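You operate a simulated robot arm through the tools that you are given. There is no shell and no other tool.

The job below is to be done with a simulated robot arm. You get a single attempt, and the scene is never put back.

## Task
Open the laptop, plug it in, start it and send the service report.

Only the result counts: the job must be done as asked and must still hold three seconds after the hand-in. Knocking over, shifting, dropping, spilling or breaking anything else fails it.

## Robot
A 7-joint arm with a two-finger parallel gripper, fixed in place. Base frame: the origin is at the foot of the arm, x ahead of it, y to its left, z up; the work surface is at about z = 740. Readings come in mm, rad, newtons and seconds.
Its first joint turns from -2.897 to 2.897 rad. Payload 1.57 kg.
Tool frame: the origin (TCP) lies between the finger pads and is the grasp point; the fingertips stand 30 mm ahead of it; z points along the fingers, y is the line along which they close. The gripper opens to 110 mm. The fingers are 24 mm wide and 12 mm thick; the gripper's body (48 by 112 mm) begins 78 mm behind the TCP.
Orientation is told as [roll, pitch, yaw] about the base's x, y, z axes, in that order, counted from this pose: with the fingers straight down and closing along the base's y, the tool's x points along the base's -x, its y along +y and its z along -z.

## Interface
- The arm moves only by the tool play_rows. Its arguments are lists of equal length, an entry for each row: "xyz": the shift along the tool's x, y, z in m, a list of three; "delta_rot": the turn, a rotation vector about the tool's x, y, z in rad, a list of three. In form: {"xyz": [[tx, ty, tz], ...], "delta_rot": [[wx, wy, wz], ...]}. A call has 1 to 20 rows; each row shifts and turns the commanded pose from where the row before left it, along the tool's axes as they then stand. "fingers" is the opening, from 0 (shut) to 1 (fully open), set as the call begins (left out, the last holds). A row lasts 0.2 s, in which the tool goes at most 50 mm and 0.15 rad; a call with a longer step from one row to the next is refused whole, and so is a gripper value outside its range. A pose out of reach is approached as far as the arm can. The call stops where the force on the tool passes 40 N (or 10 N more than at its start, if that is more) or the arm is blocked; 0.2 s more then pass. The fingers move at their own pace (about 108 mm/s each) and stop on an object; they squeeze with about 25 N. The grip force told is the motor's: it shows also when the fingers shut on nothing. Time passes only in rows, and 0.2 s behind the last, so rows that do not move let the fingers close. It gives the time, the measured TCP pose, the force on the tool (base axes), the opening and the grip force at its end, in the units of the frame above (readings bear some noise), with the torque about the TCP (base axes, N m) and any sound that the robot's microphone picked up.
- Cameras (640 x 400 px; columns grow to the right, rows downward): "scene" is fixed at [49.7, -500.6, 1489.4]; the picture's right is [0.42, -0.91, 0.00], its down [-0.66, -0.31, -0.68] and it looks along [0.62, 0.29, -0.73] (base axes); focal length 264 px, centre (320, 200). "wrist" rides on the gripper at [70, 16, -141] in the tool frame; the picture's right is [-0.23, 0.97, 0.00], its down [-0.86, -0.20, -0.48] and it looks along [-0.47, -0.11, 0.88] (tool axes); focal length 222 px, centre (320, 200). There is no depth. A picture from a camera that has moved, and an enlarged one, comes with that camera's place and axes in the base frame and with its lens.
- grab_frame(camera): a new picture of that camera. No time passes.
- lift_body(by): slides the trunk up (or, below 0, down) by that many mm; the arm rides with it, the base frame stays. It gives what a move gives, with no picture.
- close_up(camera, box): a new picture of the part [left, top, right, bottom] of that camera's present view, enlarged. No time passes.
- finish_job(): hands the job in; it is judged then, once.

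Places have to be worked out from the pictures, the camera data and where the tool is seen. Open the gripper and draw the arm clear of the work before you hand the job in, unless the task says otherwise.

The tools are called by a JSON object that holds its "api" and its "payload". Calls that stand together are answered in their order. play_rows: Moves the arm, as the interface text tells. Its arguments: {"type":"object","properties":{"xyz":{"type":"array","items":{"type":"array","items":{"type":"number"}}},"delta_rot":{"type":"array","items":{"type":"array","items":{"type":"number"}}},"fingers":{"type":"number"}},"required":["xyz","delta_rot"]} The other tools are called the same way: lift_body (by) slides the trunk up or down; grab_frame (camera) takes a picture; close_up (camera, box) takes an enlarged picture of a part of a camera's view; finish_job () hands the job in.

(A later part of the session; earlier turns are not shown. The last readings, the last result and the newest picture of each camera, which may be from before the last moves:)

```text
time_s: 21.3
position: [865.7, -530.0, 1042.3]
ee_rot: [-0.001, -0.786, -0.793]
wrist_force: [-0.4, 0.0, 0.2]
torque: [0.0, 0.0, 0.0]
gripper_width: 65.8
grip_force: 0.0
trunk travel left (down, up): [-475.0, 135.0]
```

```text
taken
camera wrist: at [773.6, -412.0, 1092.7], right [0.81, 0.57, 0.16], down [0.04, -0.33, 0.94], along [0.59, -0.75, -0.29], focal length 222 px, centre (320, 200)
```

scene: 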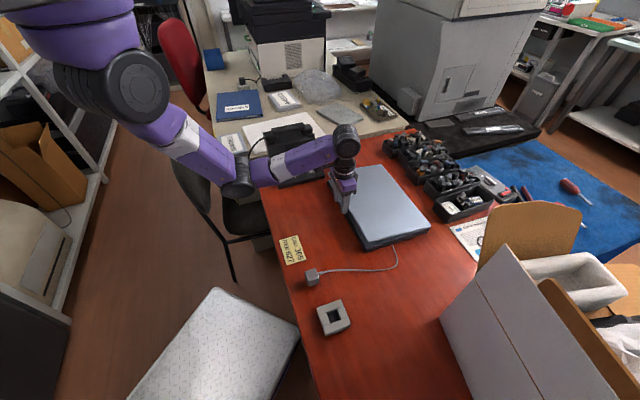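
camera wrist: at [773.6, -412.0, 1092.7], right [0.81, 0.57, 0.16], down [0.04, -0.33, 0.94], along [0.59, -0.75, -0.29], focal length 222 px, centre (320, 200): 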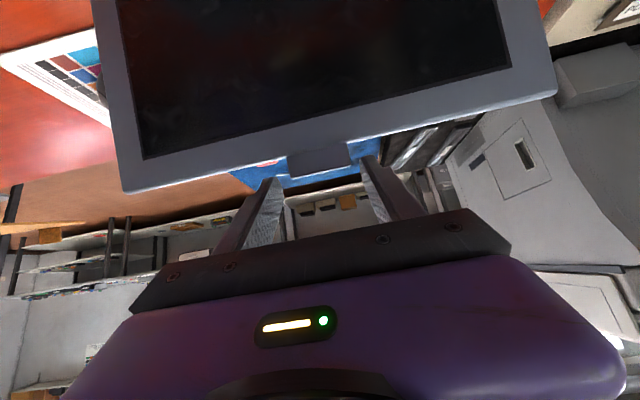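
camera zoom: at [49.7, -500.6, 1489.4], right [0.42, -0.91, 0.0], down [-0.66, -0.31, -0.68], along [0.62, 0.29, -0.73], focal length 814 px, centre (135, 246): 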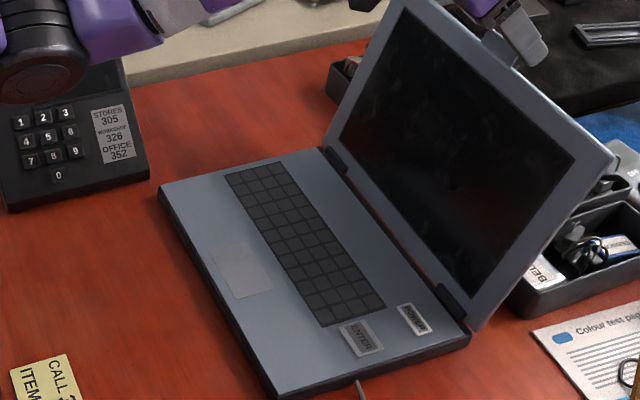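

The lid holds by itself and the force is zero. I draw back along the tool axis, straighten the tool, and head toward the plug at a safe height.

{"api": "play_rows", "payload": {"xyz": [[0, 0, -0.03], [0, 0, -0.04], [0, 0, -0.045], [0, 0, -0.045], [0, 0, 0], [0, 0, 0], [0, 0, 0], [0, 0, 0], [0, 0, 0], [0, 0, 0]], "delta_rot": [[0, 0, 0], [0, 0, 0], [0, 0, 0], [0, 0, 0], [0, 0.1309, 0], [0, 0.1309, 0], [0, 0.1309, 0], [0, 0.1309, 0], [0, 0.1309, 0], [0, 0.1309, 0]]}}

{"api": "grab_frame", "payload": {"camera": "scene"}}

{"api": "grab_frame", "payload": {"camera": "wrist"}}

```text
time_s: 23.5
position: [787.1, -448.1, 1154.8]
ee_rot: [-0.001, 0.003, -0.793]
wrist_force: [-0.9, 0.5, -0.4]
torque: [0.0, 0.05, -0.03]
gripper_width: 65.9
grip_force: 0.1
trunk travel left (down, up): [-475.0, 135.0]
```

```text
taken
```

scene: 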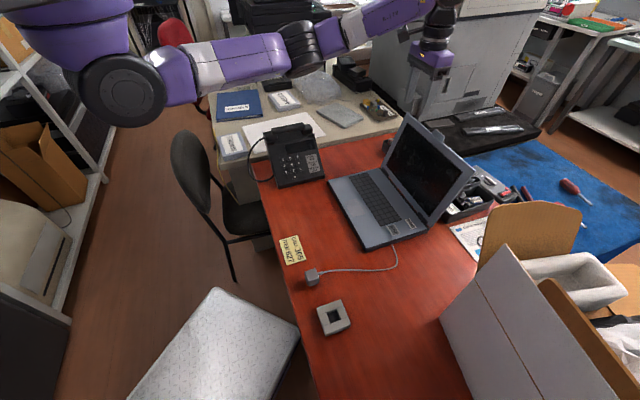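

```text
taken
camera wrist: at [750.5, -387.9, 1297.1], right [0.85, 0.52, 0.0], down [0.46, -0.75, 0.48], along [0.25, -0.41, -0.88], focal length 222 px, centre (320, 200)
```

wrist: 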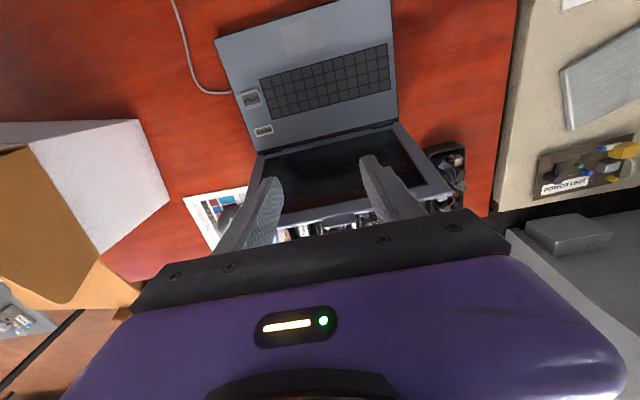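

The laptop sits open and still. The plug and socket both appear turned by about 45° like the laptop, so I keep this yaw and travel over to above the plug (about (375, -315)), staying high.

{"api": "play_rows", "payload": {"xyz": [[0.038, -0.0207, 0], [0.038, -0.0207, 0], [0.038, -0.0207, 0], [0.038, -0.0207, 0], [0.038, -0.0207, 0], [0.038, -0.0207, 0], [0.038, -0.0207, 0], [0.038, -0.0207, 0], [0.038, -0.0207, 0], [0.038, -0.0207, 0], [0, 0, 0.045], [0, 0, 0.045], [0, 0, 0.045], [0, 0, 0.045]], "delta_rot": [[0, 0, 0], [0, 0, 0], [0, 0, 0], [0, 0, 0], [0, 0, 0], [0, 0, 0], [0, 0, 0], [0, 0, 0], [0, 0, 0], [0, 0, 0], [0, 0, 0], [0, 0, 0], [0, 0, 0], [0, 0, 0]], "fingers": 0.8}}

{"api": "grab_frame", "payload": {"camera": "wrist"}}

{"api": "grab_frame", "payload": {"camera": "scene"}}

```text
time_s: 26.5
position: [372.4, -322.9, 976.9]
ee_rot: [-0.001, 0.0, -0.794]
wrist_force: [-0.3, 0.3, -0.1]
torque: [-0.01, -0.03, -0.02]
gripper_width: 87.9
grip_force: 0.1
trunk travel left (down, up): [-475.0, 135.0]
```

```text
taken
camera wrist: at [336.1, -262.8, 1118.1], right [0.85, 0.52, 0.0], down [0.46, -0.75, 0.48], along [0.25, -0.41, -0.88], focal length 222 px, centre (320, 200)
```

wrist: 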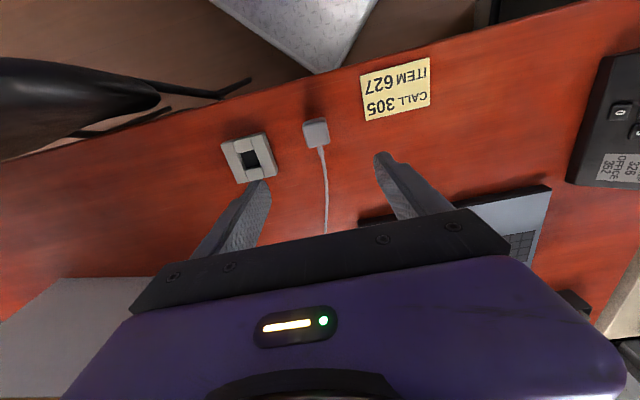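

```text
taken
```

scene: 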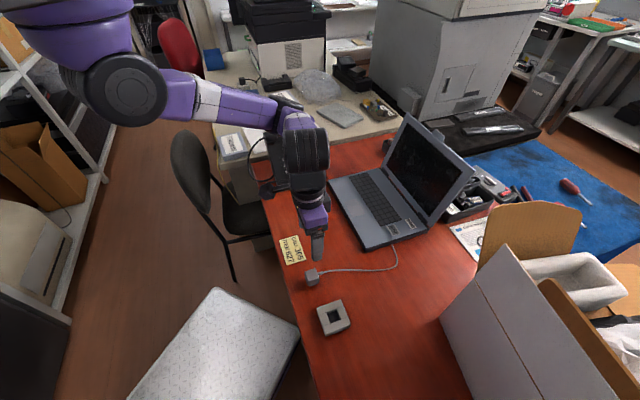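

I zoom on the plug and the socket from above for their size, yaw, and position.

{"api": "close_up", "payload": {"camera": "wrist", "box": [284, 104, 348, 144]}}

{"api": "close_up", "payload": {"camera": "wrist", "box": [212, 124, 292, 174]}}

```text
10.00 times, centred on (316, 124) of wrist
camera zoom: at [336.1, -262.8, 1118.1], right [0.85, 0.52, 0.0], down [0.46, -0.75, 0.48], along [0.25, -0.41, -0.88], focal length 2221 px, centre (360, 960)
```

zoom: 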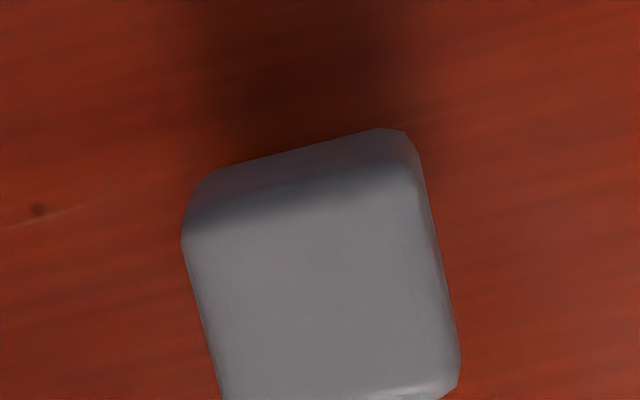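

```text
8.00 times, centred on (252, 149) of wrist
camera zoom: at [336.1, -262.8, 1118.1], right [0.85, 0.52, 0.0], down [0.46, -0.75, 0.48], along [0.25, -0.41, -0.88], focal length 1777 px, centre (864, 608)
```

zoom: 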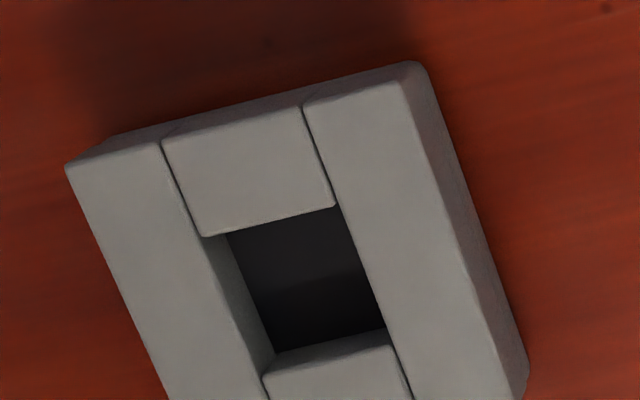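

The plug's top centre is about 3 mm and -6 mm off the tool axis. I shift over it and lower to z ≈ 880 for a closer look.

{"api": "play_rows", "payload": {"xyz": [[0.0033, -0.0056, 0.03], [0, 0, 0.033], [0, 0, 0.033]], "delta_rot": [[0, 0, 0], [0, 0, 0], [0, 0, 0]]}}

{"api": "grab_frame", "payload": {"camera": "wrist"}}

{"api": "close_up", "payload": {"camera": "wrist", "box": [260, 120, 388, 200]}}

{"api": "close_up", "payload": {"camera": "scene", "box": [280, 200, 376, 260]}}

```text
time_s: 27.3
position: [367.0, -323.7, 880.4]
ee_rot: [0.0, 0.0, -0.793]
wrist_force: [0.0, -1.1, 0.0]
torque: [-0.01, -0.03, 0.0]
gripper_width: 88.1
grip_force: 0.0
trunk travel left (down, up): [-475.0, 135.0]
```

```text
taken
camera wrist: at [330.7, -264.1, 1021.2], right [0.85, 0.52, 0.0], down [0.46, -0.75, 0.48], along [0.25, -0.41, -0.88], focal length 222 px, centre (320, 200)
```

wrist: 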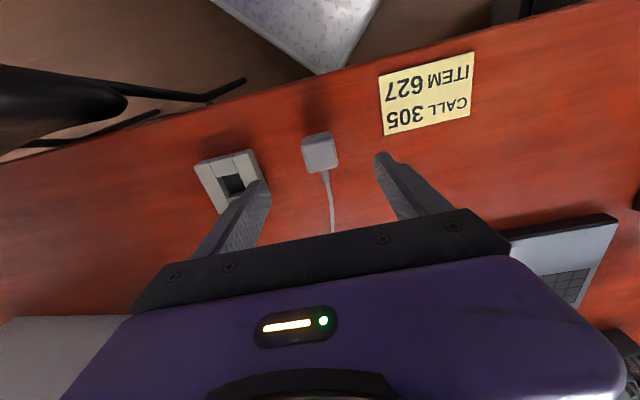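

```text
5.00 times, centred on (324, 160) of wrist
camera zoom: at [330.7, -264.1, 1021.2], right [0.85, 0.52, 0.0], down [0.46, -0.75, 0.48], along [0.25, -0.41, -0.88], focal length 1111 px, centre (300, 400)
```

zoom: 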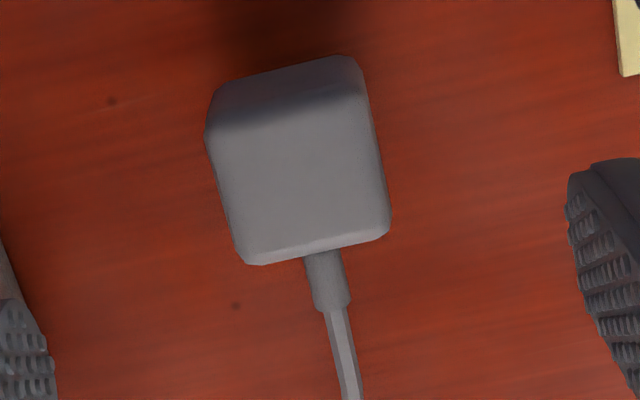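

```text
6.67 times, centred on (328, 230) of scene
camera zoom: at [49.7, -500.6, 1489.4], right [0.42, -0.91, 0.0], down [-0.66, -0.31, -0.68], along [0.62, 0.29, -0.73], focal length 1763 px, centre (267, 0)
```

zoom: 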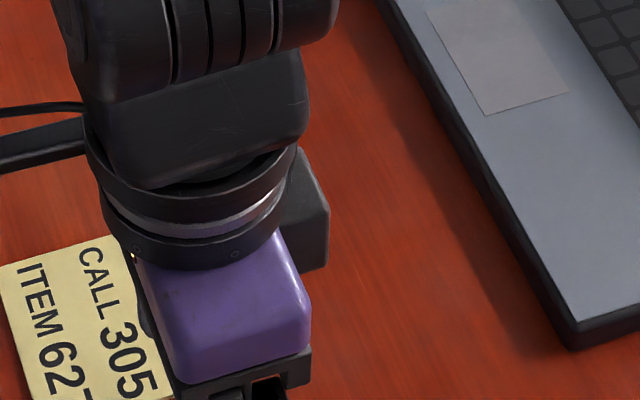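

The plug's sides line up with the tool axes: about 35 mm wide, top at z ≈ 787, with a prong below. Before picking it up I look straight at the socket, which lies about 115 mm away along tool -y.

{"api": "play_rows", "payload": {"xyz": [[-0.004, -0.038, 0], [-0.004, -0.038, 0], [-0.004, -0.038, 0], [0, 0, 0]], "delta_rot": [[0, 0, 0], [0, 0, 0], [0, 0, 0], [0, 0, 0]]}}

{"api": "close_up", "payload": {"camera": "wrist", "box": [240, 110, 400, 210]}}

```text
time_s: 28.3
position: [293.5, -414.6, 880.8]
ee_rot: [0.0, 0.0, -0.794]
wrist_force: [0.5, 0.5, 0.0]
torque: [-0.02, 0.0, 0.01]
gripper_width: 87.6
grip_force: 0.1
trunk travel left (down, up): [-475.0, 135.0]
```

```text
4.00 times, centred on (320, 160) of wrist
camera zoom: at [257.2, -353.7, 1021.9], right [0.85, 0.52, 0.0], down [0.46, -0.75, 0.48], along [0.25, -0.41, -0.88], focal length 888 px, centre (320, 360)
```

zoom: 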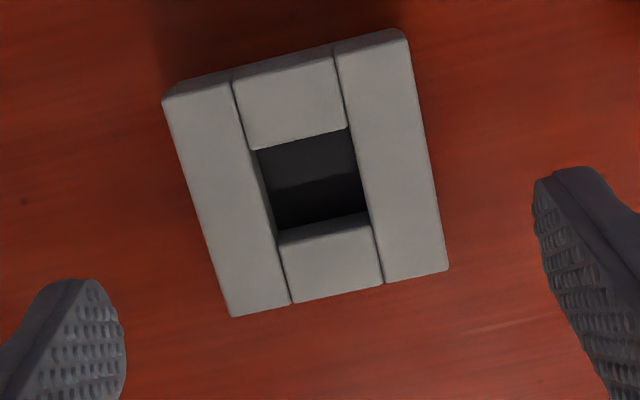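

The socket measures 70 mm square with its top at about z 765; its hole is roughly 28–30 mm square, centred about (-10, -5) in the tool frame and square to it. Now I go back over the plug and descend partway for a refined fix.

{"api": "play_rows", "payload": {"xyz": [[0.003, 0.0378, 0], [0.003, 0.0378, 0], [0.003, 0.0379, 0], [0, 0, 0.025], [0, 0, 0.025], [0, 0, 0]], "delta_rot": [[0, 0, 0], [0, 0, 0], [0, 0, 0], [0, 0, 0], [0, 0, 0], [0, 0, 0]]}}

{"api": "close_up", "payload": {"camera": "wrist", "box": [240, 110, 400, 210]}}

```text
time_s: 29.7
position: [368.8, -324.6, 830.2]
ee_rot: [0.001, 0.001, -0.794]
wrist_force: [0.5, 0.2, -0.1]
torque: [0.0, -0.01, -0.01]
gripper_width: 87.9
grip_force: 0.1
trunk travel left (down, up): [-475.0, 135.0]
```

```text
4.00 times, centred on (320, 160) of wrist
camera zoom: at [331.1, -264.4, 971.1], right [0.85, 0.52, 0.0], down [0.46, -0.75, 0.48], along [0.25, -0.41, -0.88], focal length 888 px, centre (320, 360)
```

zoom: 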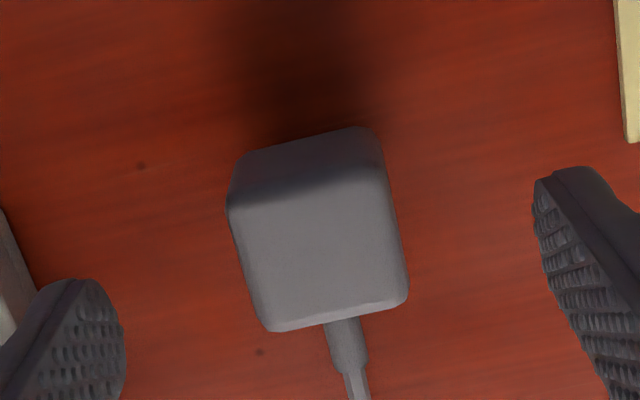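

The plug centre is now within about 1.5 mm of the tool axis. I shift -1.4 mm in x, lower to z ≈ 790 (tips at 760, above the plug's lower end), and close on it.

{"api": "play_rows", "payload": {"xyz": [[-0.0014, 0, 0.014], [0, 0, 0.014], [0, 0, 0.012], [0, 0, 0]], "delta_rot": [[0, 0, 0], [0, 0, 0], [0, 0, 0], [0, 0, 0]]}}

{"api": "close_up", "payload": {"camera": "wrist", "box": [240, 110, 400, 210]}}

{"api": "close_up", "payload": {"camera": "scene", "box": [280, 240, 376, 300]}}

```text
time_s: 30.7
position: [369.1, -327.6, 789.4]
ee_rot: [0.0, 0.002, -0.794]
wrist_force: [0.2, -0.1, -0.9]
torque: [-0.03, -0.01, 0.0]
gripper_width: 88.0
grip_force: 0.1
trunk travel left (down, up): [-475.0, 135.0]
```

```text
4.00 times, centred on (320, 160) of wrist
camera zoom: at [332.5, -267.2, 930.4], right [0.85, 0.52, 0.0], down [0.46, -0.75, 0.48], along [0.25, -0.41, -0.88], focal length 888 px, centre (320, 360)
```

zoom: 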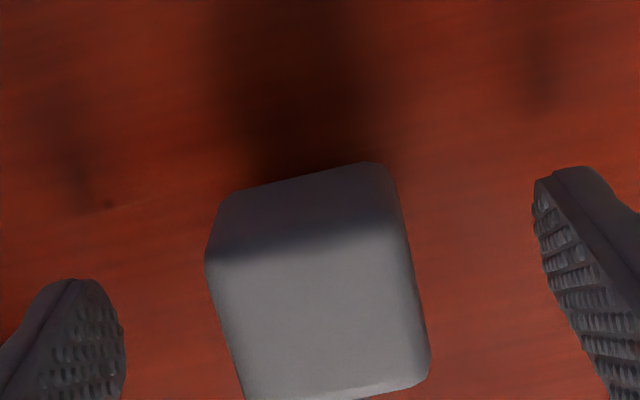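

```text
6.67 times, centred on (328, 270) of scene
camera zoom: at [49.7, -500.6, 1489.4], right [0.42, -0.91, 0.0], down [-0.66, -0.31, -0.68], along [0.62, 0.29, -0.73], focal length 1763 px, centre (267, -267)
```

zoom: 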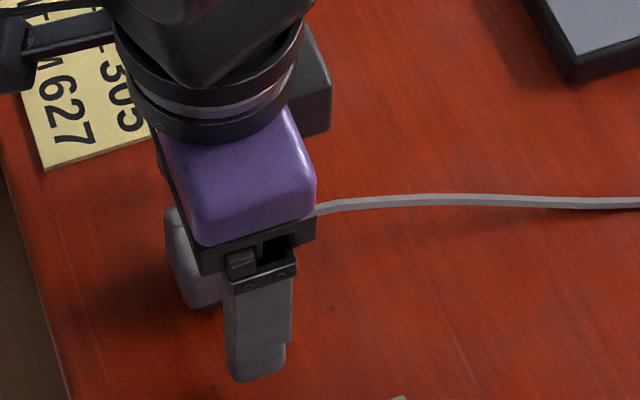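

Clear on both sides, no contact. I close the fingers on the plug.

{"api": "play_rows", "payload": {"xyz": [[0, 0, 0], [0, 0, 0], [0, 0, 0], [0, 0, 0]], "delta_rot": [[0, 0, 0], [0, 0, 0], [0, 0, 0], [0, 0, 0]], "fingers": 0}}

{"api": "close_up", "payload": {"camera": "wrist", "box": [240, 130, 400, 230]}}

```text
time_s: 31.7
position: [370.6, -327.0, 790.2]
ee_rot: [-0.002, -0.002, -0.794]
wrist_force: [-0.3, 0.5, -0.7]
torque: [0.0, 0.02, -0.01]
gripper_width: 35.0
grip_force: 25.4
trunk travel left (down, up): [-475.0, 135.0]
```

```text
4.00 times, centred on (320, 180) of wrist
camera zoom: at [332.6, -267.2, 930.5], right [0.85, 0.52, 0.0], down [0.46, -0.75, 0.48], along [0.25, -0.41, -0.88], focal length 888 px, centre (320, 280)
```

zoom: 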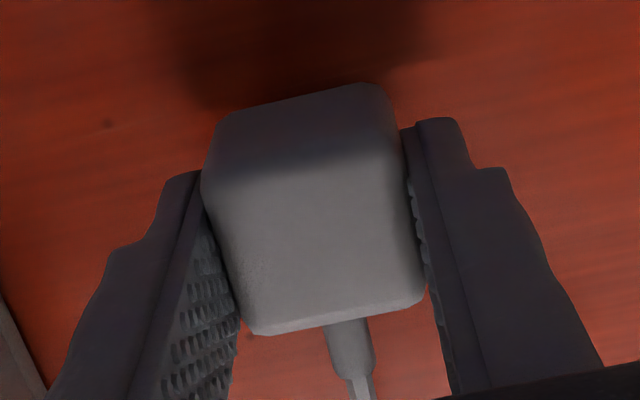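

The plug is held at 35.0 mm, centred within about 0.5 mm of the tool axis. I lift it 60 mm and carry it to above the socket hole.

{"api": "play_rows", "payload": {"xyz": [[0, 0, -0.02], [0, 0, -0.02], [0, 0, -0.02], [-0.00366, -0.02364, 0], [-0.00366, -0.02364, 0], [-0.00366, -0.02364, 0], [-0.00366, -0.02364, 0], [-0.00366, -0.02364, 0], [0, 0, 0]], "delta_rot": [[0, 0, 0], [0, 0, 0], [0, 0, 0], [0, 0, 0], [0, 0, 0], [0, 0, 0], [0, 0, 0], [0, 0, 0], [0, 0, 0]]}}

{"api": "close_up", "payload": {"camera": "wrist", "box": [240, 110, 400, 210]}}

{"api": "close_up", "payload": {"camera": "scene", "box": [264, 260, 392, 340]}}

{"api": "grab_frame", "payload": {"camera": "scene"}}

```text
time_s: 33.7
position: [297.6, -424.5, 850.9]
ee_rot: [-0.001, 0.0, -0.795]
wrist_force: [0.4, 0.0, -0.4]
torque: [-0.03, 0.02, -0.03]
gripper_width: 35.1
grip_force: 25.3
trunk travel left (down, up): [-475.0, 135.0]
```

```text
4.00 times, centred on (320, 160) of wrist
camera zoom: at [261.2, -364.6, 991.9], right [0.85, 0.52, 0.0], down [0.46, -0.75, 0.48], along [0.25, -0.41, -0.88], focal length 888 px, centre (320, 360)
```

zoom: 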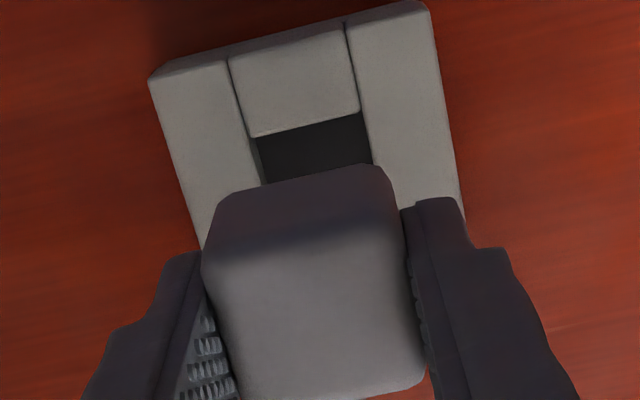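

```text
5.00 times, centred on (328, 300) of scene
camera zoom: at [49.7, -500.6, 1489.4], right [0.42, -0.91, 0.0], down [-0.66, -0.31, -0.68], along [0.62, 0.29, -0.73], focal length 1322 px, centre (280, -300)
```

zoom: 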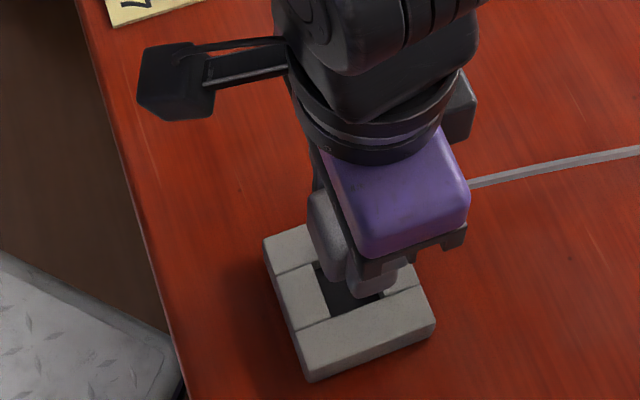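

```text
taken
```

scene: 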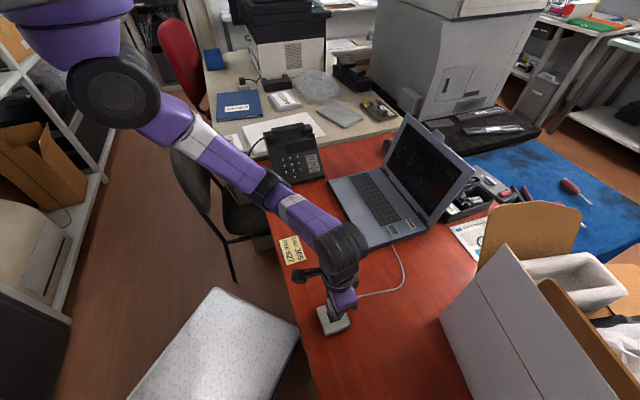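

The plug lines up with the hole to within about a millimetre in both directions, and the laptop hasn't stirred. I lower 33 mm to just above the socket, then feed in slowly.

{"api": "play_rows", "payload": {"xyz": [[0, 0, 0.015], [0, 0, 0.014], [0, 0, 0.004], [0, 0, 0]], "delta_rot": [[0, 0, 0], [0, 0, 0], [0, 0, 0], [0, 0, 0]]}}

{"api": "close_up", "payload": {"camera": "scene", "box": [296, 280, 376, 330]}}

{"api": "close_up", "payload": {"camera": "wrist", "box": [240, 110, 400, 210]}}

```text
time_s: 34.7
position: [298.7, -425.3, 817.6]
ee_rot: [0.0, 0.002, -0.794]
wrist_force: [-0.2, -0.8, -1.0]
torque: [0.01, -0.01, -0.01]
gripper_width: 35.2
grip_force: 24.7
trunk travel left (down, up): [-475.0, 135.0]
```

```text
8.00 times, centred on (336, 305) of scene
camera zoom: at [49.7, -500.6, 1489.4], right [0.42, -0.91, 0.0], down [-0.66, -0.31, -0.68], along [0.62, 0.29, -0.73], focal length 2115 px, centre (192, -640)
```

zoom: 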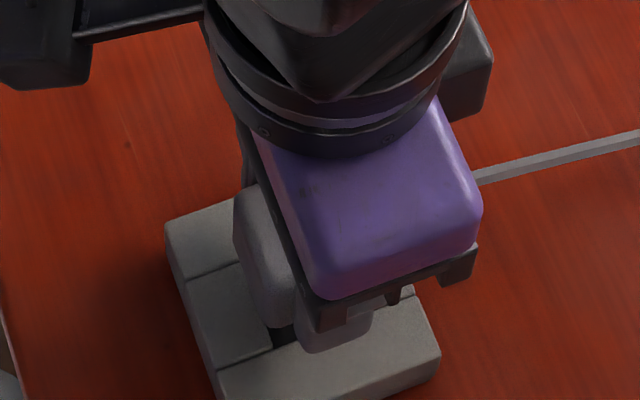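

```text
4.00 times, centred on (320, 160) of wrist
camera zoom: at [261.5, -364.2, 958.2], right [0.85, 0.52, 0.0], down [0.46, -0.75, 0.48], along [0.25, -0.41, -0.88], focal length 888 px, centre (320, 360)
```

zoom: 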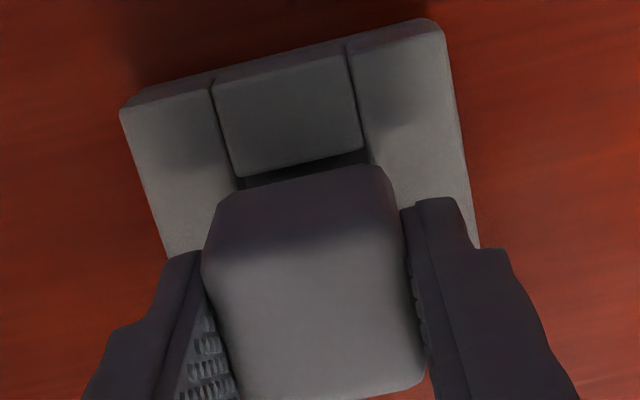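

Still well aligned. Prong tip is just above the socket's top; I feed down 12 mm in small steps, watching the force.

{"api": "play_rows", "payload": {"xyz": [[0, -0.0003, 0.003], [0, 0, 0.003], [0, 0, 0.003], [0, 0, 0.003], [0, 0, 0]], "delta_rot": [[0, 0, 0], [0, 0, 0], [0, 0, 0], [0, 0, 0], [0, 0, 0]]}}

```text
time_s: 35.9
position: [297.7, -423.2, 805.5]
ee_rot: [0.001, -0.001, -0.794]
wrist_force: [-0.4, 0.1, 0.4]
torque: [0.01, 0.02, 0.0]
gripper_width: 34.8
grip_force: 25.1
trunk travel left (down, up): [-475.0, 135.0]
```

No resistance with the prong about 10 mm in. I keep feeding down in 2 mm steps until it seats.

{"api": "play_rows", "payload": {"xyz": [[0, 0, 0.002], [0, 0, 0.002], [0, 0, 0.002], [0, 0, 0]], "delta_rot": [[0, 0, 0], [0, 0, 0], [0, 0, 0], [0, 0, 0]]}}

{"api": "close_up", "payload": {"camera": "wrist", "box": [240, 110, 400, 210]}}

{"api": "close_up", "payload": {"camera": "scene", "box": [296, 280, 376, 330]}}

```text
time_s: 36.9
position: [296.9, -424.1, 799.8]
ee_rot: [0.001, 0.0, -0.794]
wrist_force: [1.7, 0.8, 4.9]
torque: [0.07, -0.06, 0.01]
gripper_width: 34.9
grip_force: 25.2
trunk travel left (down, up): [-475.0, 135.0]
```

```text
4.00 times, centred on (320, 160) of wrist
camera zoom: at [260.2, -363.5, 940.9], right [0.85, 0.52, 0.0], down [0.46, -0.75, 0.48], along [0.25, -0.41, -0.88], focal length 888 px, centre (320, 360)
```

zoom: 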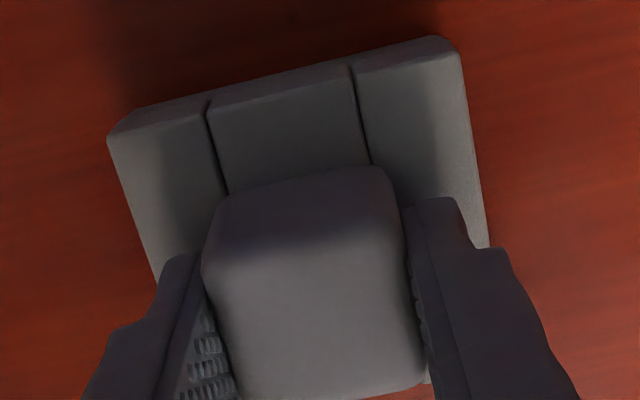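

```text
8.00 times, centred on (336, 305) of scene
camera zoom: at [49.7, -500.6, 1489.4], right [0.42, -0.91, 0.0], down [-0.66, -0.31, -0.68], along [0.62, 0.29, -0.73], focal length 2115 px, centre (192, -640)
```

zoom: 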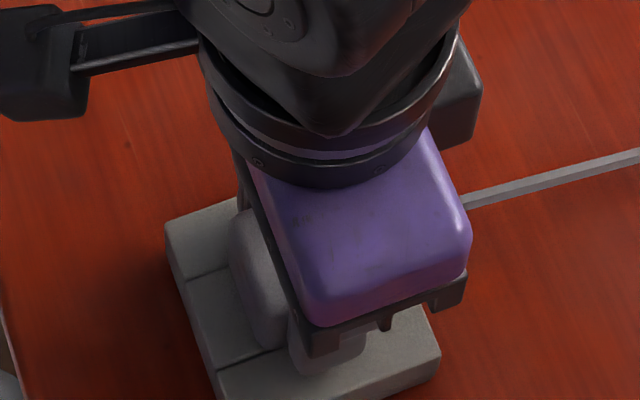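

A light contact of about 5 N has appeared, as expected when the body meets the socket top. I press down a little more to seat it fully.

{"api": "play_rows", "payload": {"xyz": [[0, 0, 0.0015], [0, 0, 0.0015], [0, 0, 0]], "delta_rot": [[0, 0, 0], [0, 0, 0], [0, 0, 0]]}}

```text
time_s: 37.6
position: [297.3, -424.2, 799.2]
ee_rot: [-0.003, -0.002, -0.796]
wrist_force: [-0.8, 7.4, 21.8]
torque: [0.42, 0.03, -0.02]
gripper_width: 34.9
grip_force: 24.6
trunk travel left (down, up): [-475.0, 135.0]
stopped in row 3: the force on the tool passed its limit at 41 N (the readings are from after the stop); the commanded pose is now the measured one
```

It stops firmly at z 799, so the plug is seated. I open the fingers and look.

{"api": "play_rows", "payload": {"xyz": [[0, 0, 0], [0, 0, 0], [0, 0, 0]], "delta_rot": [[0, 0, 0], [0, 0, 0], [0, 0, 0]], "fingers": 0.7}}

{"api": "close_up", "payload": {"camera": "wrist", "box": [240, 110, 400, 210]}}

```text
time_s: 38.4
position: [297.3, -425.2, 798.4]
ee_rot: [-0.003, -0.002, -0.795]
wrist_force: [0.0, 0.1, 0.0]
torque: [-0.01, 0.01, -0.02]
gripper_width: 77.2
grip_force: 0.0
trunk travel left (down, up): [-475.0, 135.0]
```

```text
4.00 times, centred on (320, 160) of wrist
camera zoom: at [260.7, -363.9, 939.0], right [0.85, 0.52, 0.0], down [0.46, -0.75, 0.48], along [0.25, -0.41, -0.88], focal length 888 px, centre (320, 360)
```

zoom: 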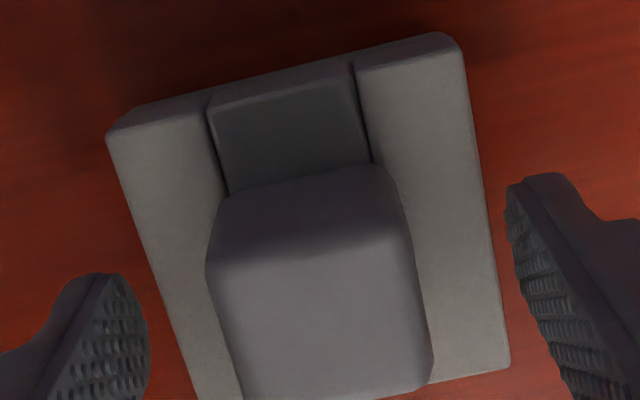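

The plug stays in the socket after release. I raise clear and check it and the laptop from the scene camera.

{"api": "play_rows", "payload": {"xyz": [[0, 0, -0.03], [0, 0, -0.045], [0, 0, -0.045], [0, 0, -0.045], [0, 0, -0.045]], "delta_rot": [[0, 0, 0], [0, 0, 0], [0, 0, 0], [0, 0, 0], [0, 0, 0]]}}

{"api": "grab_frame", "payload": {"camera": "wrist"}}

{"api": "grab_frame", "payload": {"camera": "scene"}}

{"api": "close_up", "payload": {"camera": "scene", "box": [320, 100, 480, 250]}}

{"api": "close_up", "payload": {"camera": "scene", "box": [296, 285, 376, 335]}}

```text
time_s: 39.6
position: [296.0, -425.2, 1011.3]
ee_rot: [-0.002, -0.002, -0.795]
wrist_force: [0.2, -0.8, -0.4]
torque: [0.01, 0.0, 0.0]
gripper_width: 77.3
grip_force: 0.1
trunk travel left (down, up): [-475.0, 135.0]
```

```text
taken
camera wrist: at [259.3, -364.3, 1151.6], right [0.85, 0.52, 0.0], down [0.46, -0.75, 0.48], along [0.25, -0.41, -0.88], focal length 222 px, centre (320, 200)
```

wrist: 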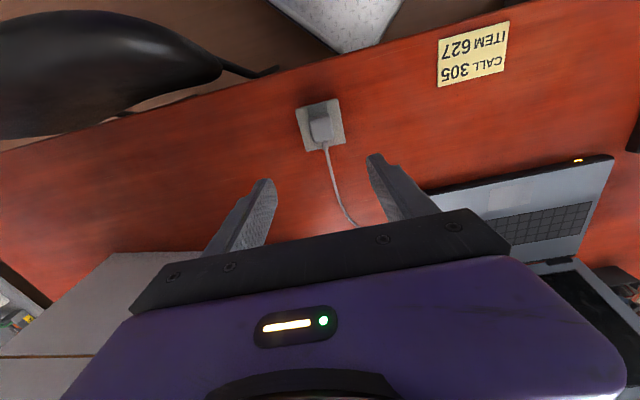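

```text
taken
```

scene: 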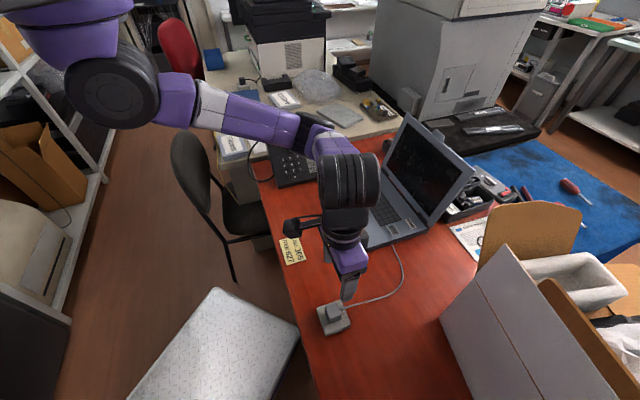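

```text
2.67 times, centred on (400, 175) of scene
camera zoom: at [49.7, -500.6, 1489.4], right [0.42, -0.91, 0.0], down [-0.66, -0.31, -0.68], along [0.62, 0.29, -0.73], focal length 705 px, centre (107, 267)
```

zoom: 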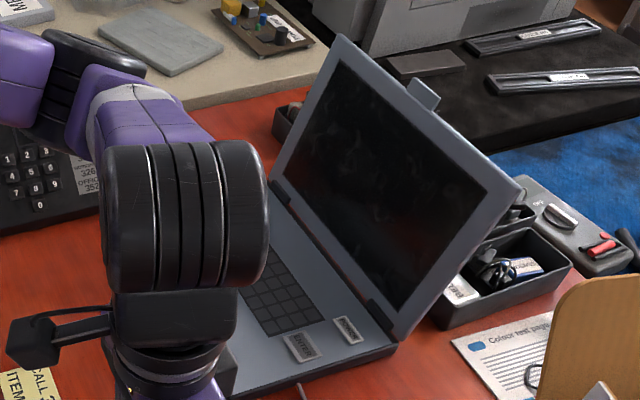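

```text
8.00 times, centred on (336, 310) of scene
camera zoom: at [49.7, -500.6, 1489.4], right [0.42, -0.91, 0.0], down [-0.66, -0.31, -0.68], along [0.62, 0.29, -0.73], focal length 2115 px, centre (192, -680)
```

zoom: 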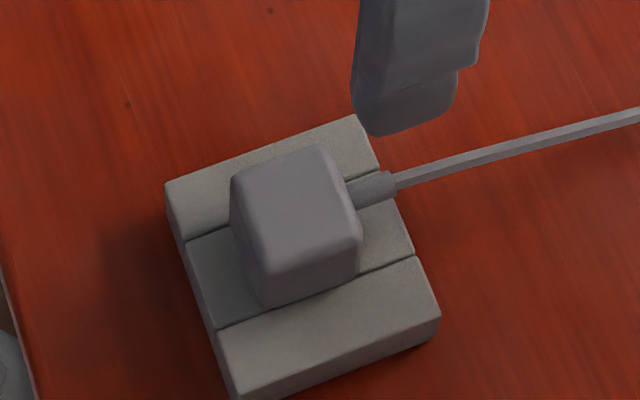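

The plug is seated and an amber light now shows on the laptop's front edge, so it has power. Next I travel over to the POWER and ENTER keys (about (691, -545) and (643, -498)) with fingers closed, for a close look.

{"api": "play_rows", "payload": {"xyz": [[-0.0359, 0.0215, 0], [-0.0359, 0.0215, 0], [-0.0359, 0.0215, 0], [-0.0359, 0.0215, 0], [-0.0359, 0.0215, 0], [-0.0359, 0.0215, 0], [-0.0359, 0.0215, 0], [-0.0359, 0.0215, 0], [-0.0359, 0.0215, 0], [0, 0, 0.035], [0, 0, 0.035], [0, 0, 0.035]], "delta_rot": [[0, 0, 0], [0, 0, 0], [0, 0, 0], [0, 0, 0], [0, 0, 0], [0, 0, 0], [0, 0, 0], [0, 0, 0], [0, 0, 0], [0, 0, 0], [0, 0, 0], [0, 0, 0]], "fingers": 0}}

{"api": "grab_frame", "payload": {"camera": "wrist"}}

{"api": "grab_frame", "payload": {"camera": "scene"}}

```text
time_s: 42.2
position: [661.6, -520.3, 902.0]
ee_rot: [-0.004, -0.003, -0.794]
wrist_force: [-0.2, 0.7, 0.1]
torque: [-0.03, 0.0, 0.02]
gripper_width: 0.0
grip_force: 21.5
trunk travel left (down, up): [-475.0, 135.0]
```

```text
taken
camera wrist: at [626.2, -460.9, 1043.3], right [0.85, 0.52, 0.0], down [0.46, -0.75, 0.48], along [0.25, -0.41, -0.88], focal length 222 px, centre (320, 200)
```

wrist: 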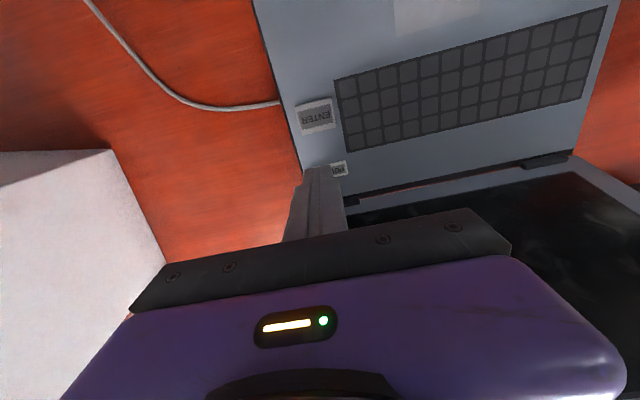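

```text
taken
```

scene: 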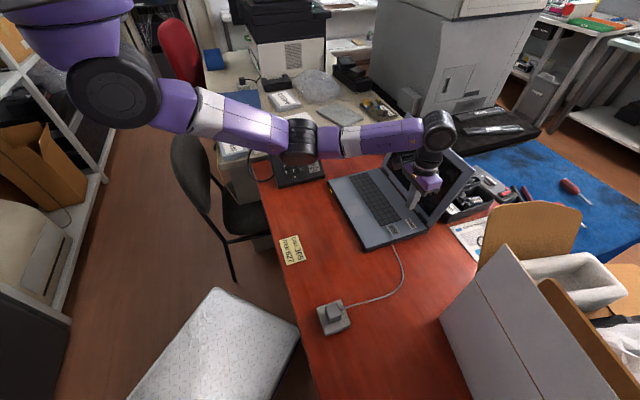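

ENTER is in view at about (33, 3) in the tool frame, and POWER just shows beyond the fingers, about 70 mm further in. I zoom to see both keys.

{"api": "close_up", "payload": {"camera": "wrist", "box": [272, 80, 400, 200]}}

{"api": "close_up", "payload": {"camera": "scene", "box": [376, 200, 440, 250]}}

```text
3.33 times, centred on (336, 140) of wrist
camera zoom: at [626.2, -460.9, 1043.3], right [0.85, 0.52, 0.0], down [0.46, -0.75, 0.48], along [0.25, -0.41, -0.88], focal length 740 px, centre (267, 400)
```

zoom: 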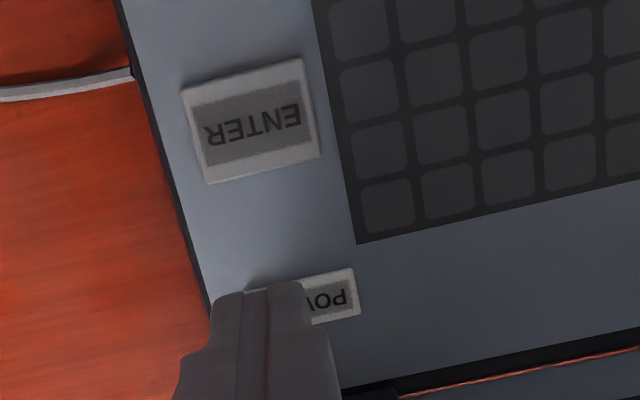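

```text
8.00 times, centred on (408, 225) of scene
camera zoom: at [49.7, -500.6, 1489.4], right [0.42, -0.91, 0.0], down [-0.66, -0.31, -0.68], along [0.62, 0.29, -0.73], focal length 2115 px, centre (-384, 0)
```

zoom: 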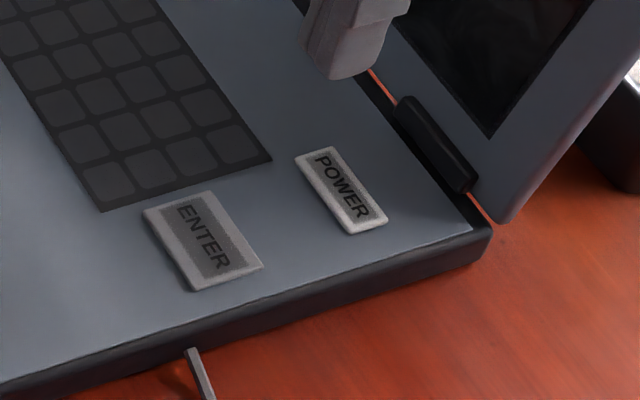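

POWER is about 40 x 19 mm, centred near (-36.5, 6) in the tool frame. I move over it and lower to about 28 mm above the key to verify.

{"api": "play_rows", "payload": {"xyz": [[-0.0183, 0.0031, 0], [-0.0182, 0.0031, 0], [0, 0, 0.036], [0, 0, 0.036], [0, 0, 0]], "delta_rot": [[0, 0, 0], [0, 0, 0], [0, 0, 0], [0, 0, 0], [0, 0, 0]]}}

{"api": "close_up", "payload": {"camera": "wrist", "box": [240, 100, 400, 220]}}

{"api": "close_up", "payload": {"camera": "scene", "box": [376, 190, 440, 240]}}

```text
time_s: 43.4
position: [692.5, -541.6, 831.0]
ee_rot: [-0.002, -0.003, -0.794]
wrist_force: [0.8, 0.6, 0.0]
torque: [-0.04, 0.02, 0.0]
gripper_width: 0.0
grip_force: 21.8
trunk travel left (down, up): [-475.0, 135.0]
```

```text
3.33 times, centred on (320, 160) of wrist
camera zoom: at [656.3, -480.9, 970.9], right [0.85, 0.52, 0.0], down [0.46, -0.75, 0.48], along [0.25, -0.41, -0.88], focal length 740 px, centre (320, 333)
```

zoom: 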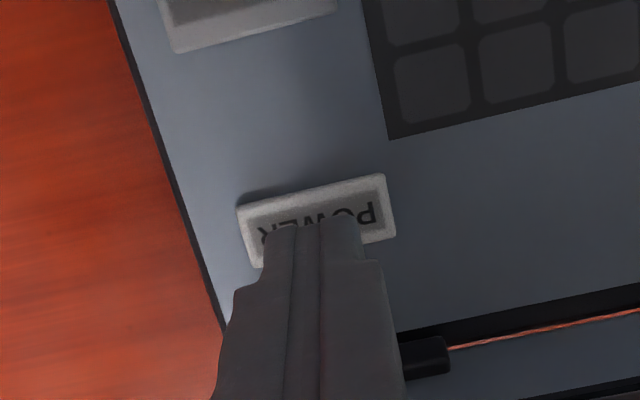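

```text
8.00 times, centred on (408, 215) of scene
camera zoom: at [49.7, -500.6, 1489.4], right [0.42, -0.91, 0.0], down [-0.66, -0.31, -0.68], along [0.62, 0.29, -0.73], focal length 2115 px, centre (-384, 80)
```

zoom: 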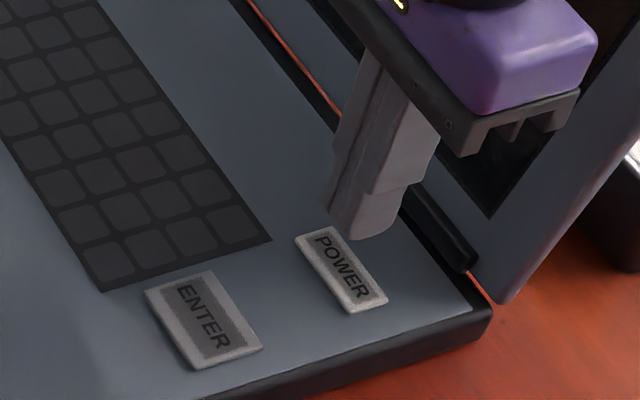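

The key centre is at (-1.6, -1.2) in the tool frame, so I correct by that and descend to about 4 mm above it, then press slowly.

{"api": "play_rows", "payload": {"xyz": [[-0.0015, -0.001, 0.012], [0, 0, 0.011], [0, 0, 0.002], [0, 0, 0.002], [0, 0, 0.001], [0, 0, 0.001]], "delta_rot": [[0, 0, 0], [0, 0, 0], [0, 0, 0], [0, 0, 0], [0, 0, 0], [0, 0, 0]]}}

{"api": "close_up", "payload": {"camera": "scene", "box": [376, 190, 440, 240]}}

{"api": "close_up", "payload": {"camera": "wrist", "box": [240, 100, 400, 220]}}

```text
time_s: 44.8
position: [692.5, -544.0, 802.1]
ee_rot: [-0.004, 0.0, -0.795]
wrist_force: [-0.4, -0.3, 0.0]
torque: [0.02, 0.0, -0.02]
gripper_width: 0.3
grip_force: 21.1
trunk travel left (down, up): [-475.0, 135.0]
```

```text
8.00 times, centred on (408, 215) of scene
camera zoom: at [49.7, -500.6, 1489.4], right [0.42, -0.91, 0.0], down [-0.66, -0.31, -0.68], along [0.62, 0.29, -0.73], focal length 2115 px, centre (-384, 80)
```

zoom: 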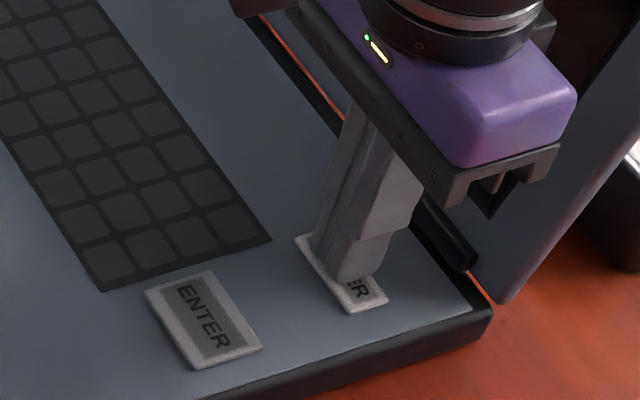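

```text
3.33 times, centred on (320, 160) of wrist
camera zoom: at [656.2, -482.8, 942.8], right [0.85, 0.52, 0.0], down [0.46, -0.75, 0.48], along [0.25, -0.41, -0.88], focal length 740 px, centre (320, 333)
```

zoom: 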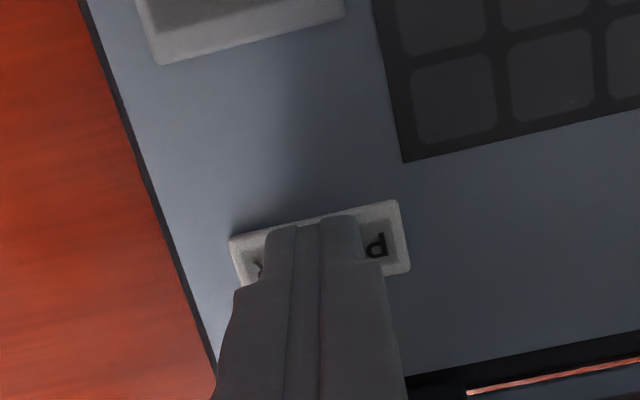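

The tip sits over the POWER key, not yet touching. I press down in 1 mm steps.

{"api": "play_rows", "payload": {"xyz": [[0, 0, 0.001], [0, 0, 0.001], [0, 0, 0.001]], "delta_rot": [[0, 0, 0], [0, 0, 0], [0, 0, 0]]}}

```text
time_s: 45.6
position: [693.0, -542.2, 798.2]
ee_rot: [-0.003, -0.002, -0.793]
wrist_force: [0.7, 1.0, 0.7]
torque: [0.01, 0.01, 0.02]
gripper_width: 0.1
grip_force: 21.5
trunk travel left (down, up): [-475.0, 135.0]
```

Barely any force yet. I press on by another 3 mm.

{"api": "play_rows", "payload": {"xyz": [[0, 0, 0.001], [0, 0, 0.001], [0, 0, 0.001]], "delta_rot": [[0, 0, 0], [0, 0, 0], [0, 0, 0]]}}

{"api": "close_up", "payload": {"camera": "scene", "box": [340, 100, 480, 240]}}

```text
time_s: 46.4
position: [691.6, -543.0, 796.9]
ee_rot: [-0.003, -0.004, -0.795]
wrist_force: [1.8, -0.9, 2.6]
torque: [-0.01, -0.07, -0.01]
gripper_width: 0.3
grip_force: 20.9
trunk travel left (down, up): [-475.0, 135.0]
heard: click
```

```text
2.86 times, centred on (410, 170) of scene
camera zoom: at [49.7, -500.6, 1489.4], right [0.42, -0.91, 0.0], down [-0.66, -0.31, -0.68], along [0.62, 0.29, -0.73], focal length 756 px, centre (63, 286)
```

zoom: 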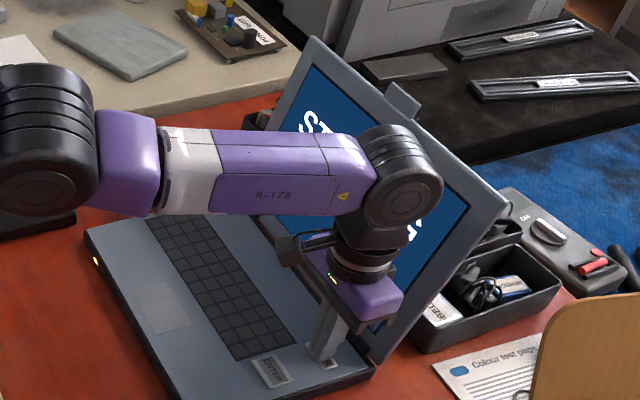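

A click was heard and the screen lit up with text. I lift off and move back so that the screen can be read.

{"api": "play_rows", "payload": {"xyz": [[0, 0, -0.02], [0, 0, -0.04], [0.04, 0, -0.02], [0.045, 0, 0], [0.045, 0, 0], [0.045, 0, 0], [0.045, 0, 0]], "delta_rot": [[0, 0, 0], [0, 0, 0], [0, 0, 0], [0, 0, 0], [0, 0, 0], [0, 0, 0], [0, 0, 0]]}}

{"api": "grab_frame", "payload": {"camera": "scene"}}

{"api": "close_up", "payload": {"camera": "scene", "box": [360, 100, 488, 240]}}

{"api": "grab_frame", "payload": {"camera": "wrist"}}

```text
time_s: 48.0
position: [538.8, -385.2, 878.5]
ee_rot: [-0.004, -0.001, -0.792]
wrist_force: [-0.4, -0.4, -0.4]
torque: [0.0, -0.02, -0.03]
gripper_width: 0.0
grip_force: 21.2
trunk travel left (down, up): [-475.0, 135.0]
```

```text
taken
```

scene: 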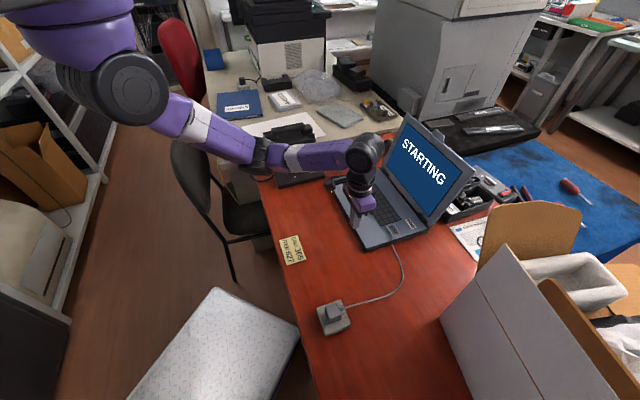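

```text
2.86 times, centred on (424, 170) of scene
camera zoom: at [49.7, -500.6, 1489.4], right [0.42, -0.91, 0.0], down [-0.66, -0.31, -0.68], along [0.62, 0.29, -0.73], focal length 756 px, centre (23, 286)
```

zoom: 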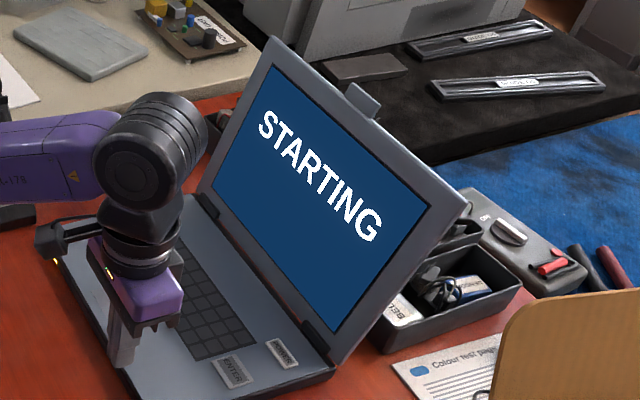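

```text
taken
camera wrist: at [502.8, -324.4, 1019.4], right [0.85, 0.52, 0.0], down [0.46, -0.75, 0.48], along [0.25, -0.41, -0.88], focal length 222 px, centre (320, 200)
```

wrist: 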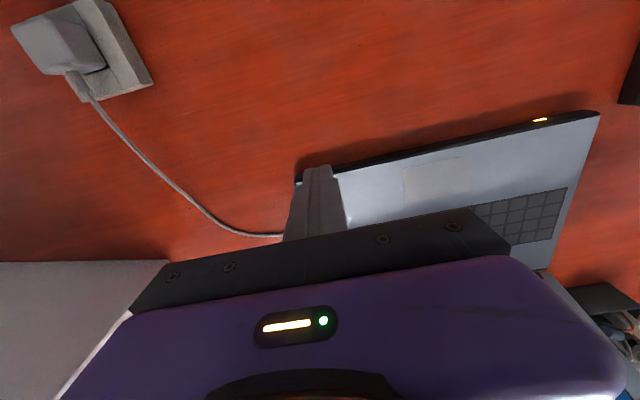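

The screen says STARTING. I hold still to let it boot, then look again.

{"api": "play_rows", "payload": {"xyz": [[0, 0, -0.005], [0, 0, 0], [0, 0, 0], [0, 0, 0], [0, 0, 0], [0, 0, 0], [0, 0, 0], [0, 0, 0], [0, 0, 0], [0, 0, 0], [0, 0, 0], [0, 0, 0], [0, 0, 0], [0, 0, 0], [0, 0, 0]], "delta_rot": [[0, 0, 0], [0, 0, 0], [0, 0, 0], [0, 0, 0], [0, 0, 0], [0, 0, 0], [0, 0, 0], [0, 0, 0], [0, 0, 0], [0, 0, 0], [0, 0, 0], [0, 0, 0], [0, 0, 0], [0, 0, 0], [0, 0, 0]]}}

{"api": "close_up", "payload": {"camera": "scene", "box": [360, 100, 488, 240]}}

```text
time_s: 51.2
position: [537.5, -385.7, 883.2]
ee_rot: [-0.003, -0.002, -0.794]
wrist_force: [-0.2, 0.0, 0.6]
torque: [0.02, 0.01, 0.02]
gripper_width: 0.0
grip_force: 21.3
trunk travel left (down, up): [-475.0, 135.0]
```

```text
2.86 times, centred on (424, 170) of scene
camera zoom: at [49.7, -500.6, 1489.4], right [0.42, -0.91, 0.0], down [-0.66, -0.31, -0.68], along [0.62, 0.29, -0.73], focal length 756 px, centre (23, 286)
```

zoom: 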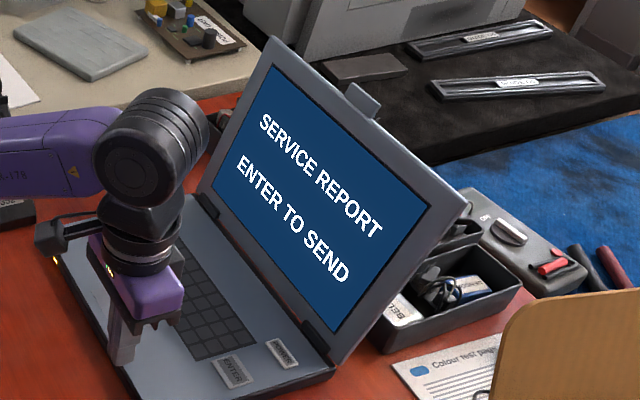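

The screen now reads "SERVICE REPORT – ENTER TO SEND". I move over the ENTER key at about (640, -494), and come down to about 28 mm above it to verify.

{"api": "play_rows", "payload": {"xyz": [[-0.0372, -0.0006, 0], [-0.0372, -0.0006, 0], [-0.0372, -0.0006, 0], [-0.0372, -0.0007, 0], [0, 0, 0.026], [0, 0, 0.026], [0, 0, 0]], "delta_rot": [[0, 0, 0], [0, 0, 0], [0, 0, 0], [0, 0, 0], [0, 0, 0], [0, 0, 0], [0, 0, 0]]}}

{"api": "close_up", "payload": {"camera": "wrist", "box": [240, 100, 400, 220]}}

{"api": "close_up", "payload": {"camera": "scene", "box": [360, 190, 424, 240]}}

```text
time_s: 52.8
position: [638.8, -494.6, 831.6]
ee_rot: [-0.004, -0.001, -0.795]
wrist_force: [-1.5, -0.3, 0.8]
torque: [0.0, 0.01, 0.02]
gripper_width: 0.2
grip_force: 21.1
trunk travel left (down, up): [-475.0, 135.0]
```

```text
3.33 times, centred on (320, 160) of wrist
camera zoom: at [602.9, -433.5, 971.8], right [0.85, 0.52, 0.0], down [0.46, -0.75, 0.48], along [0.25, -0.41, -0.88], focal length 740 px, centre (320, 333)
```

zoom: 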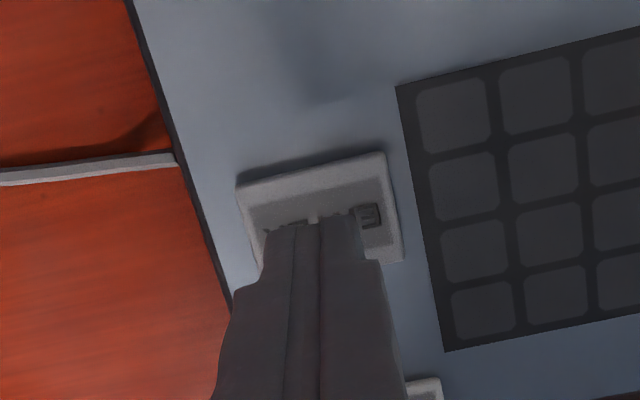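

```text
8.00 times, centred on (392, 215) of scene
camera zoom: at [49.7, -500.6, 1489.4], right [0.42, -0.91, 0.0], down [-0.66, -0.31, -0.68], along [0.62, 0.29, -0.73], focal length 2115 px, centre (-256, 80)
```

zoom: 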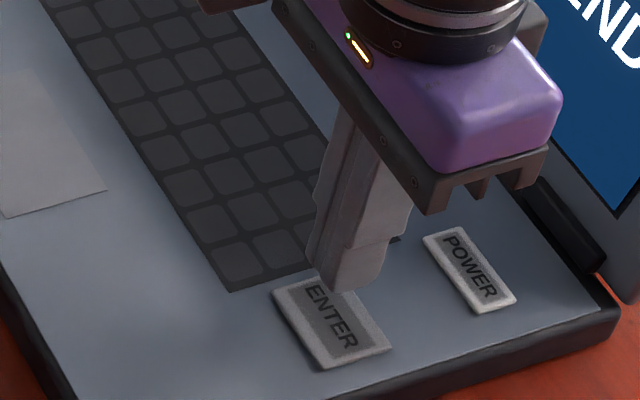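

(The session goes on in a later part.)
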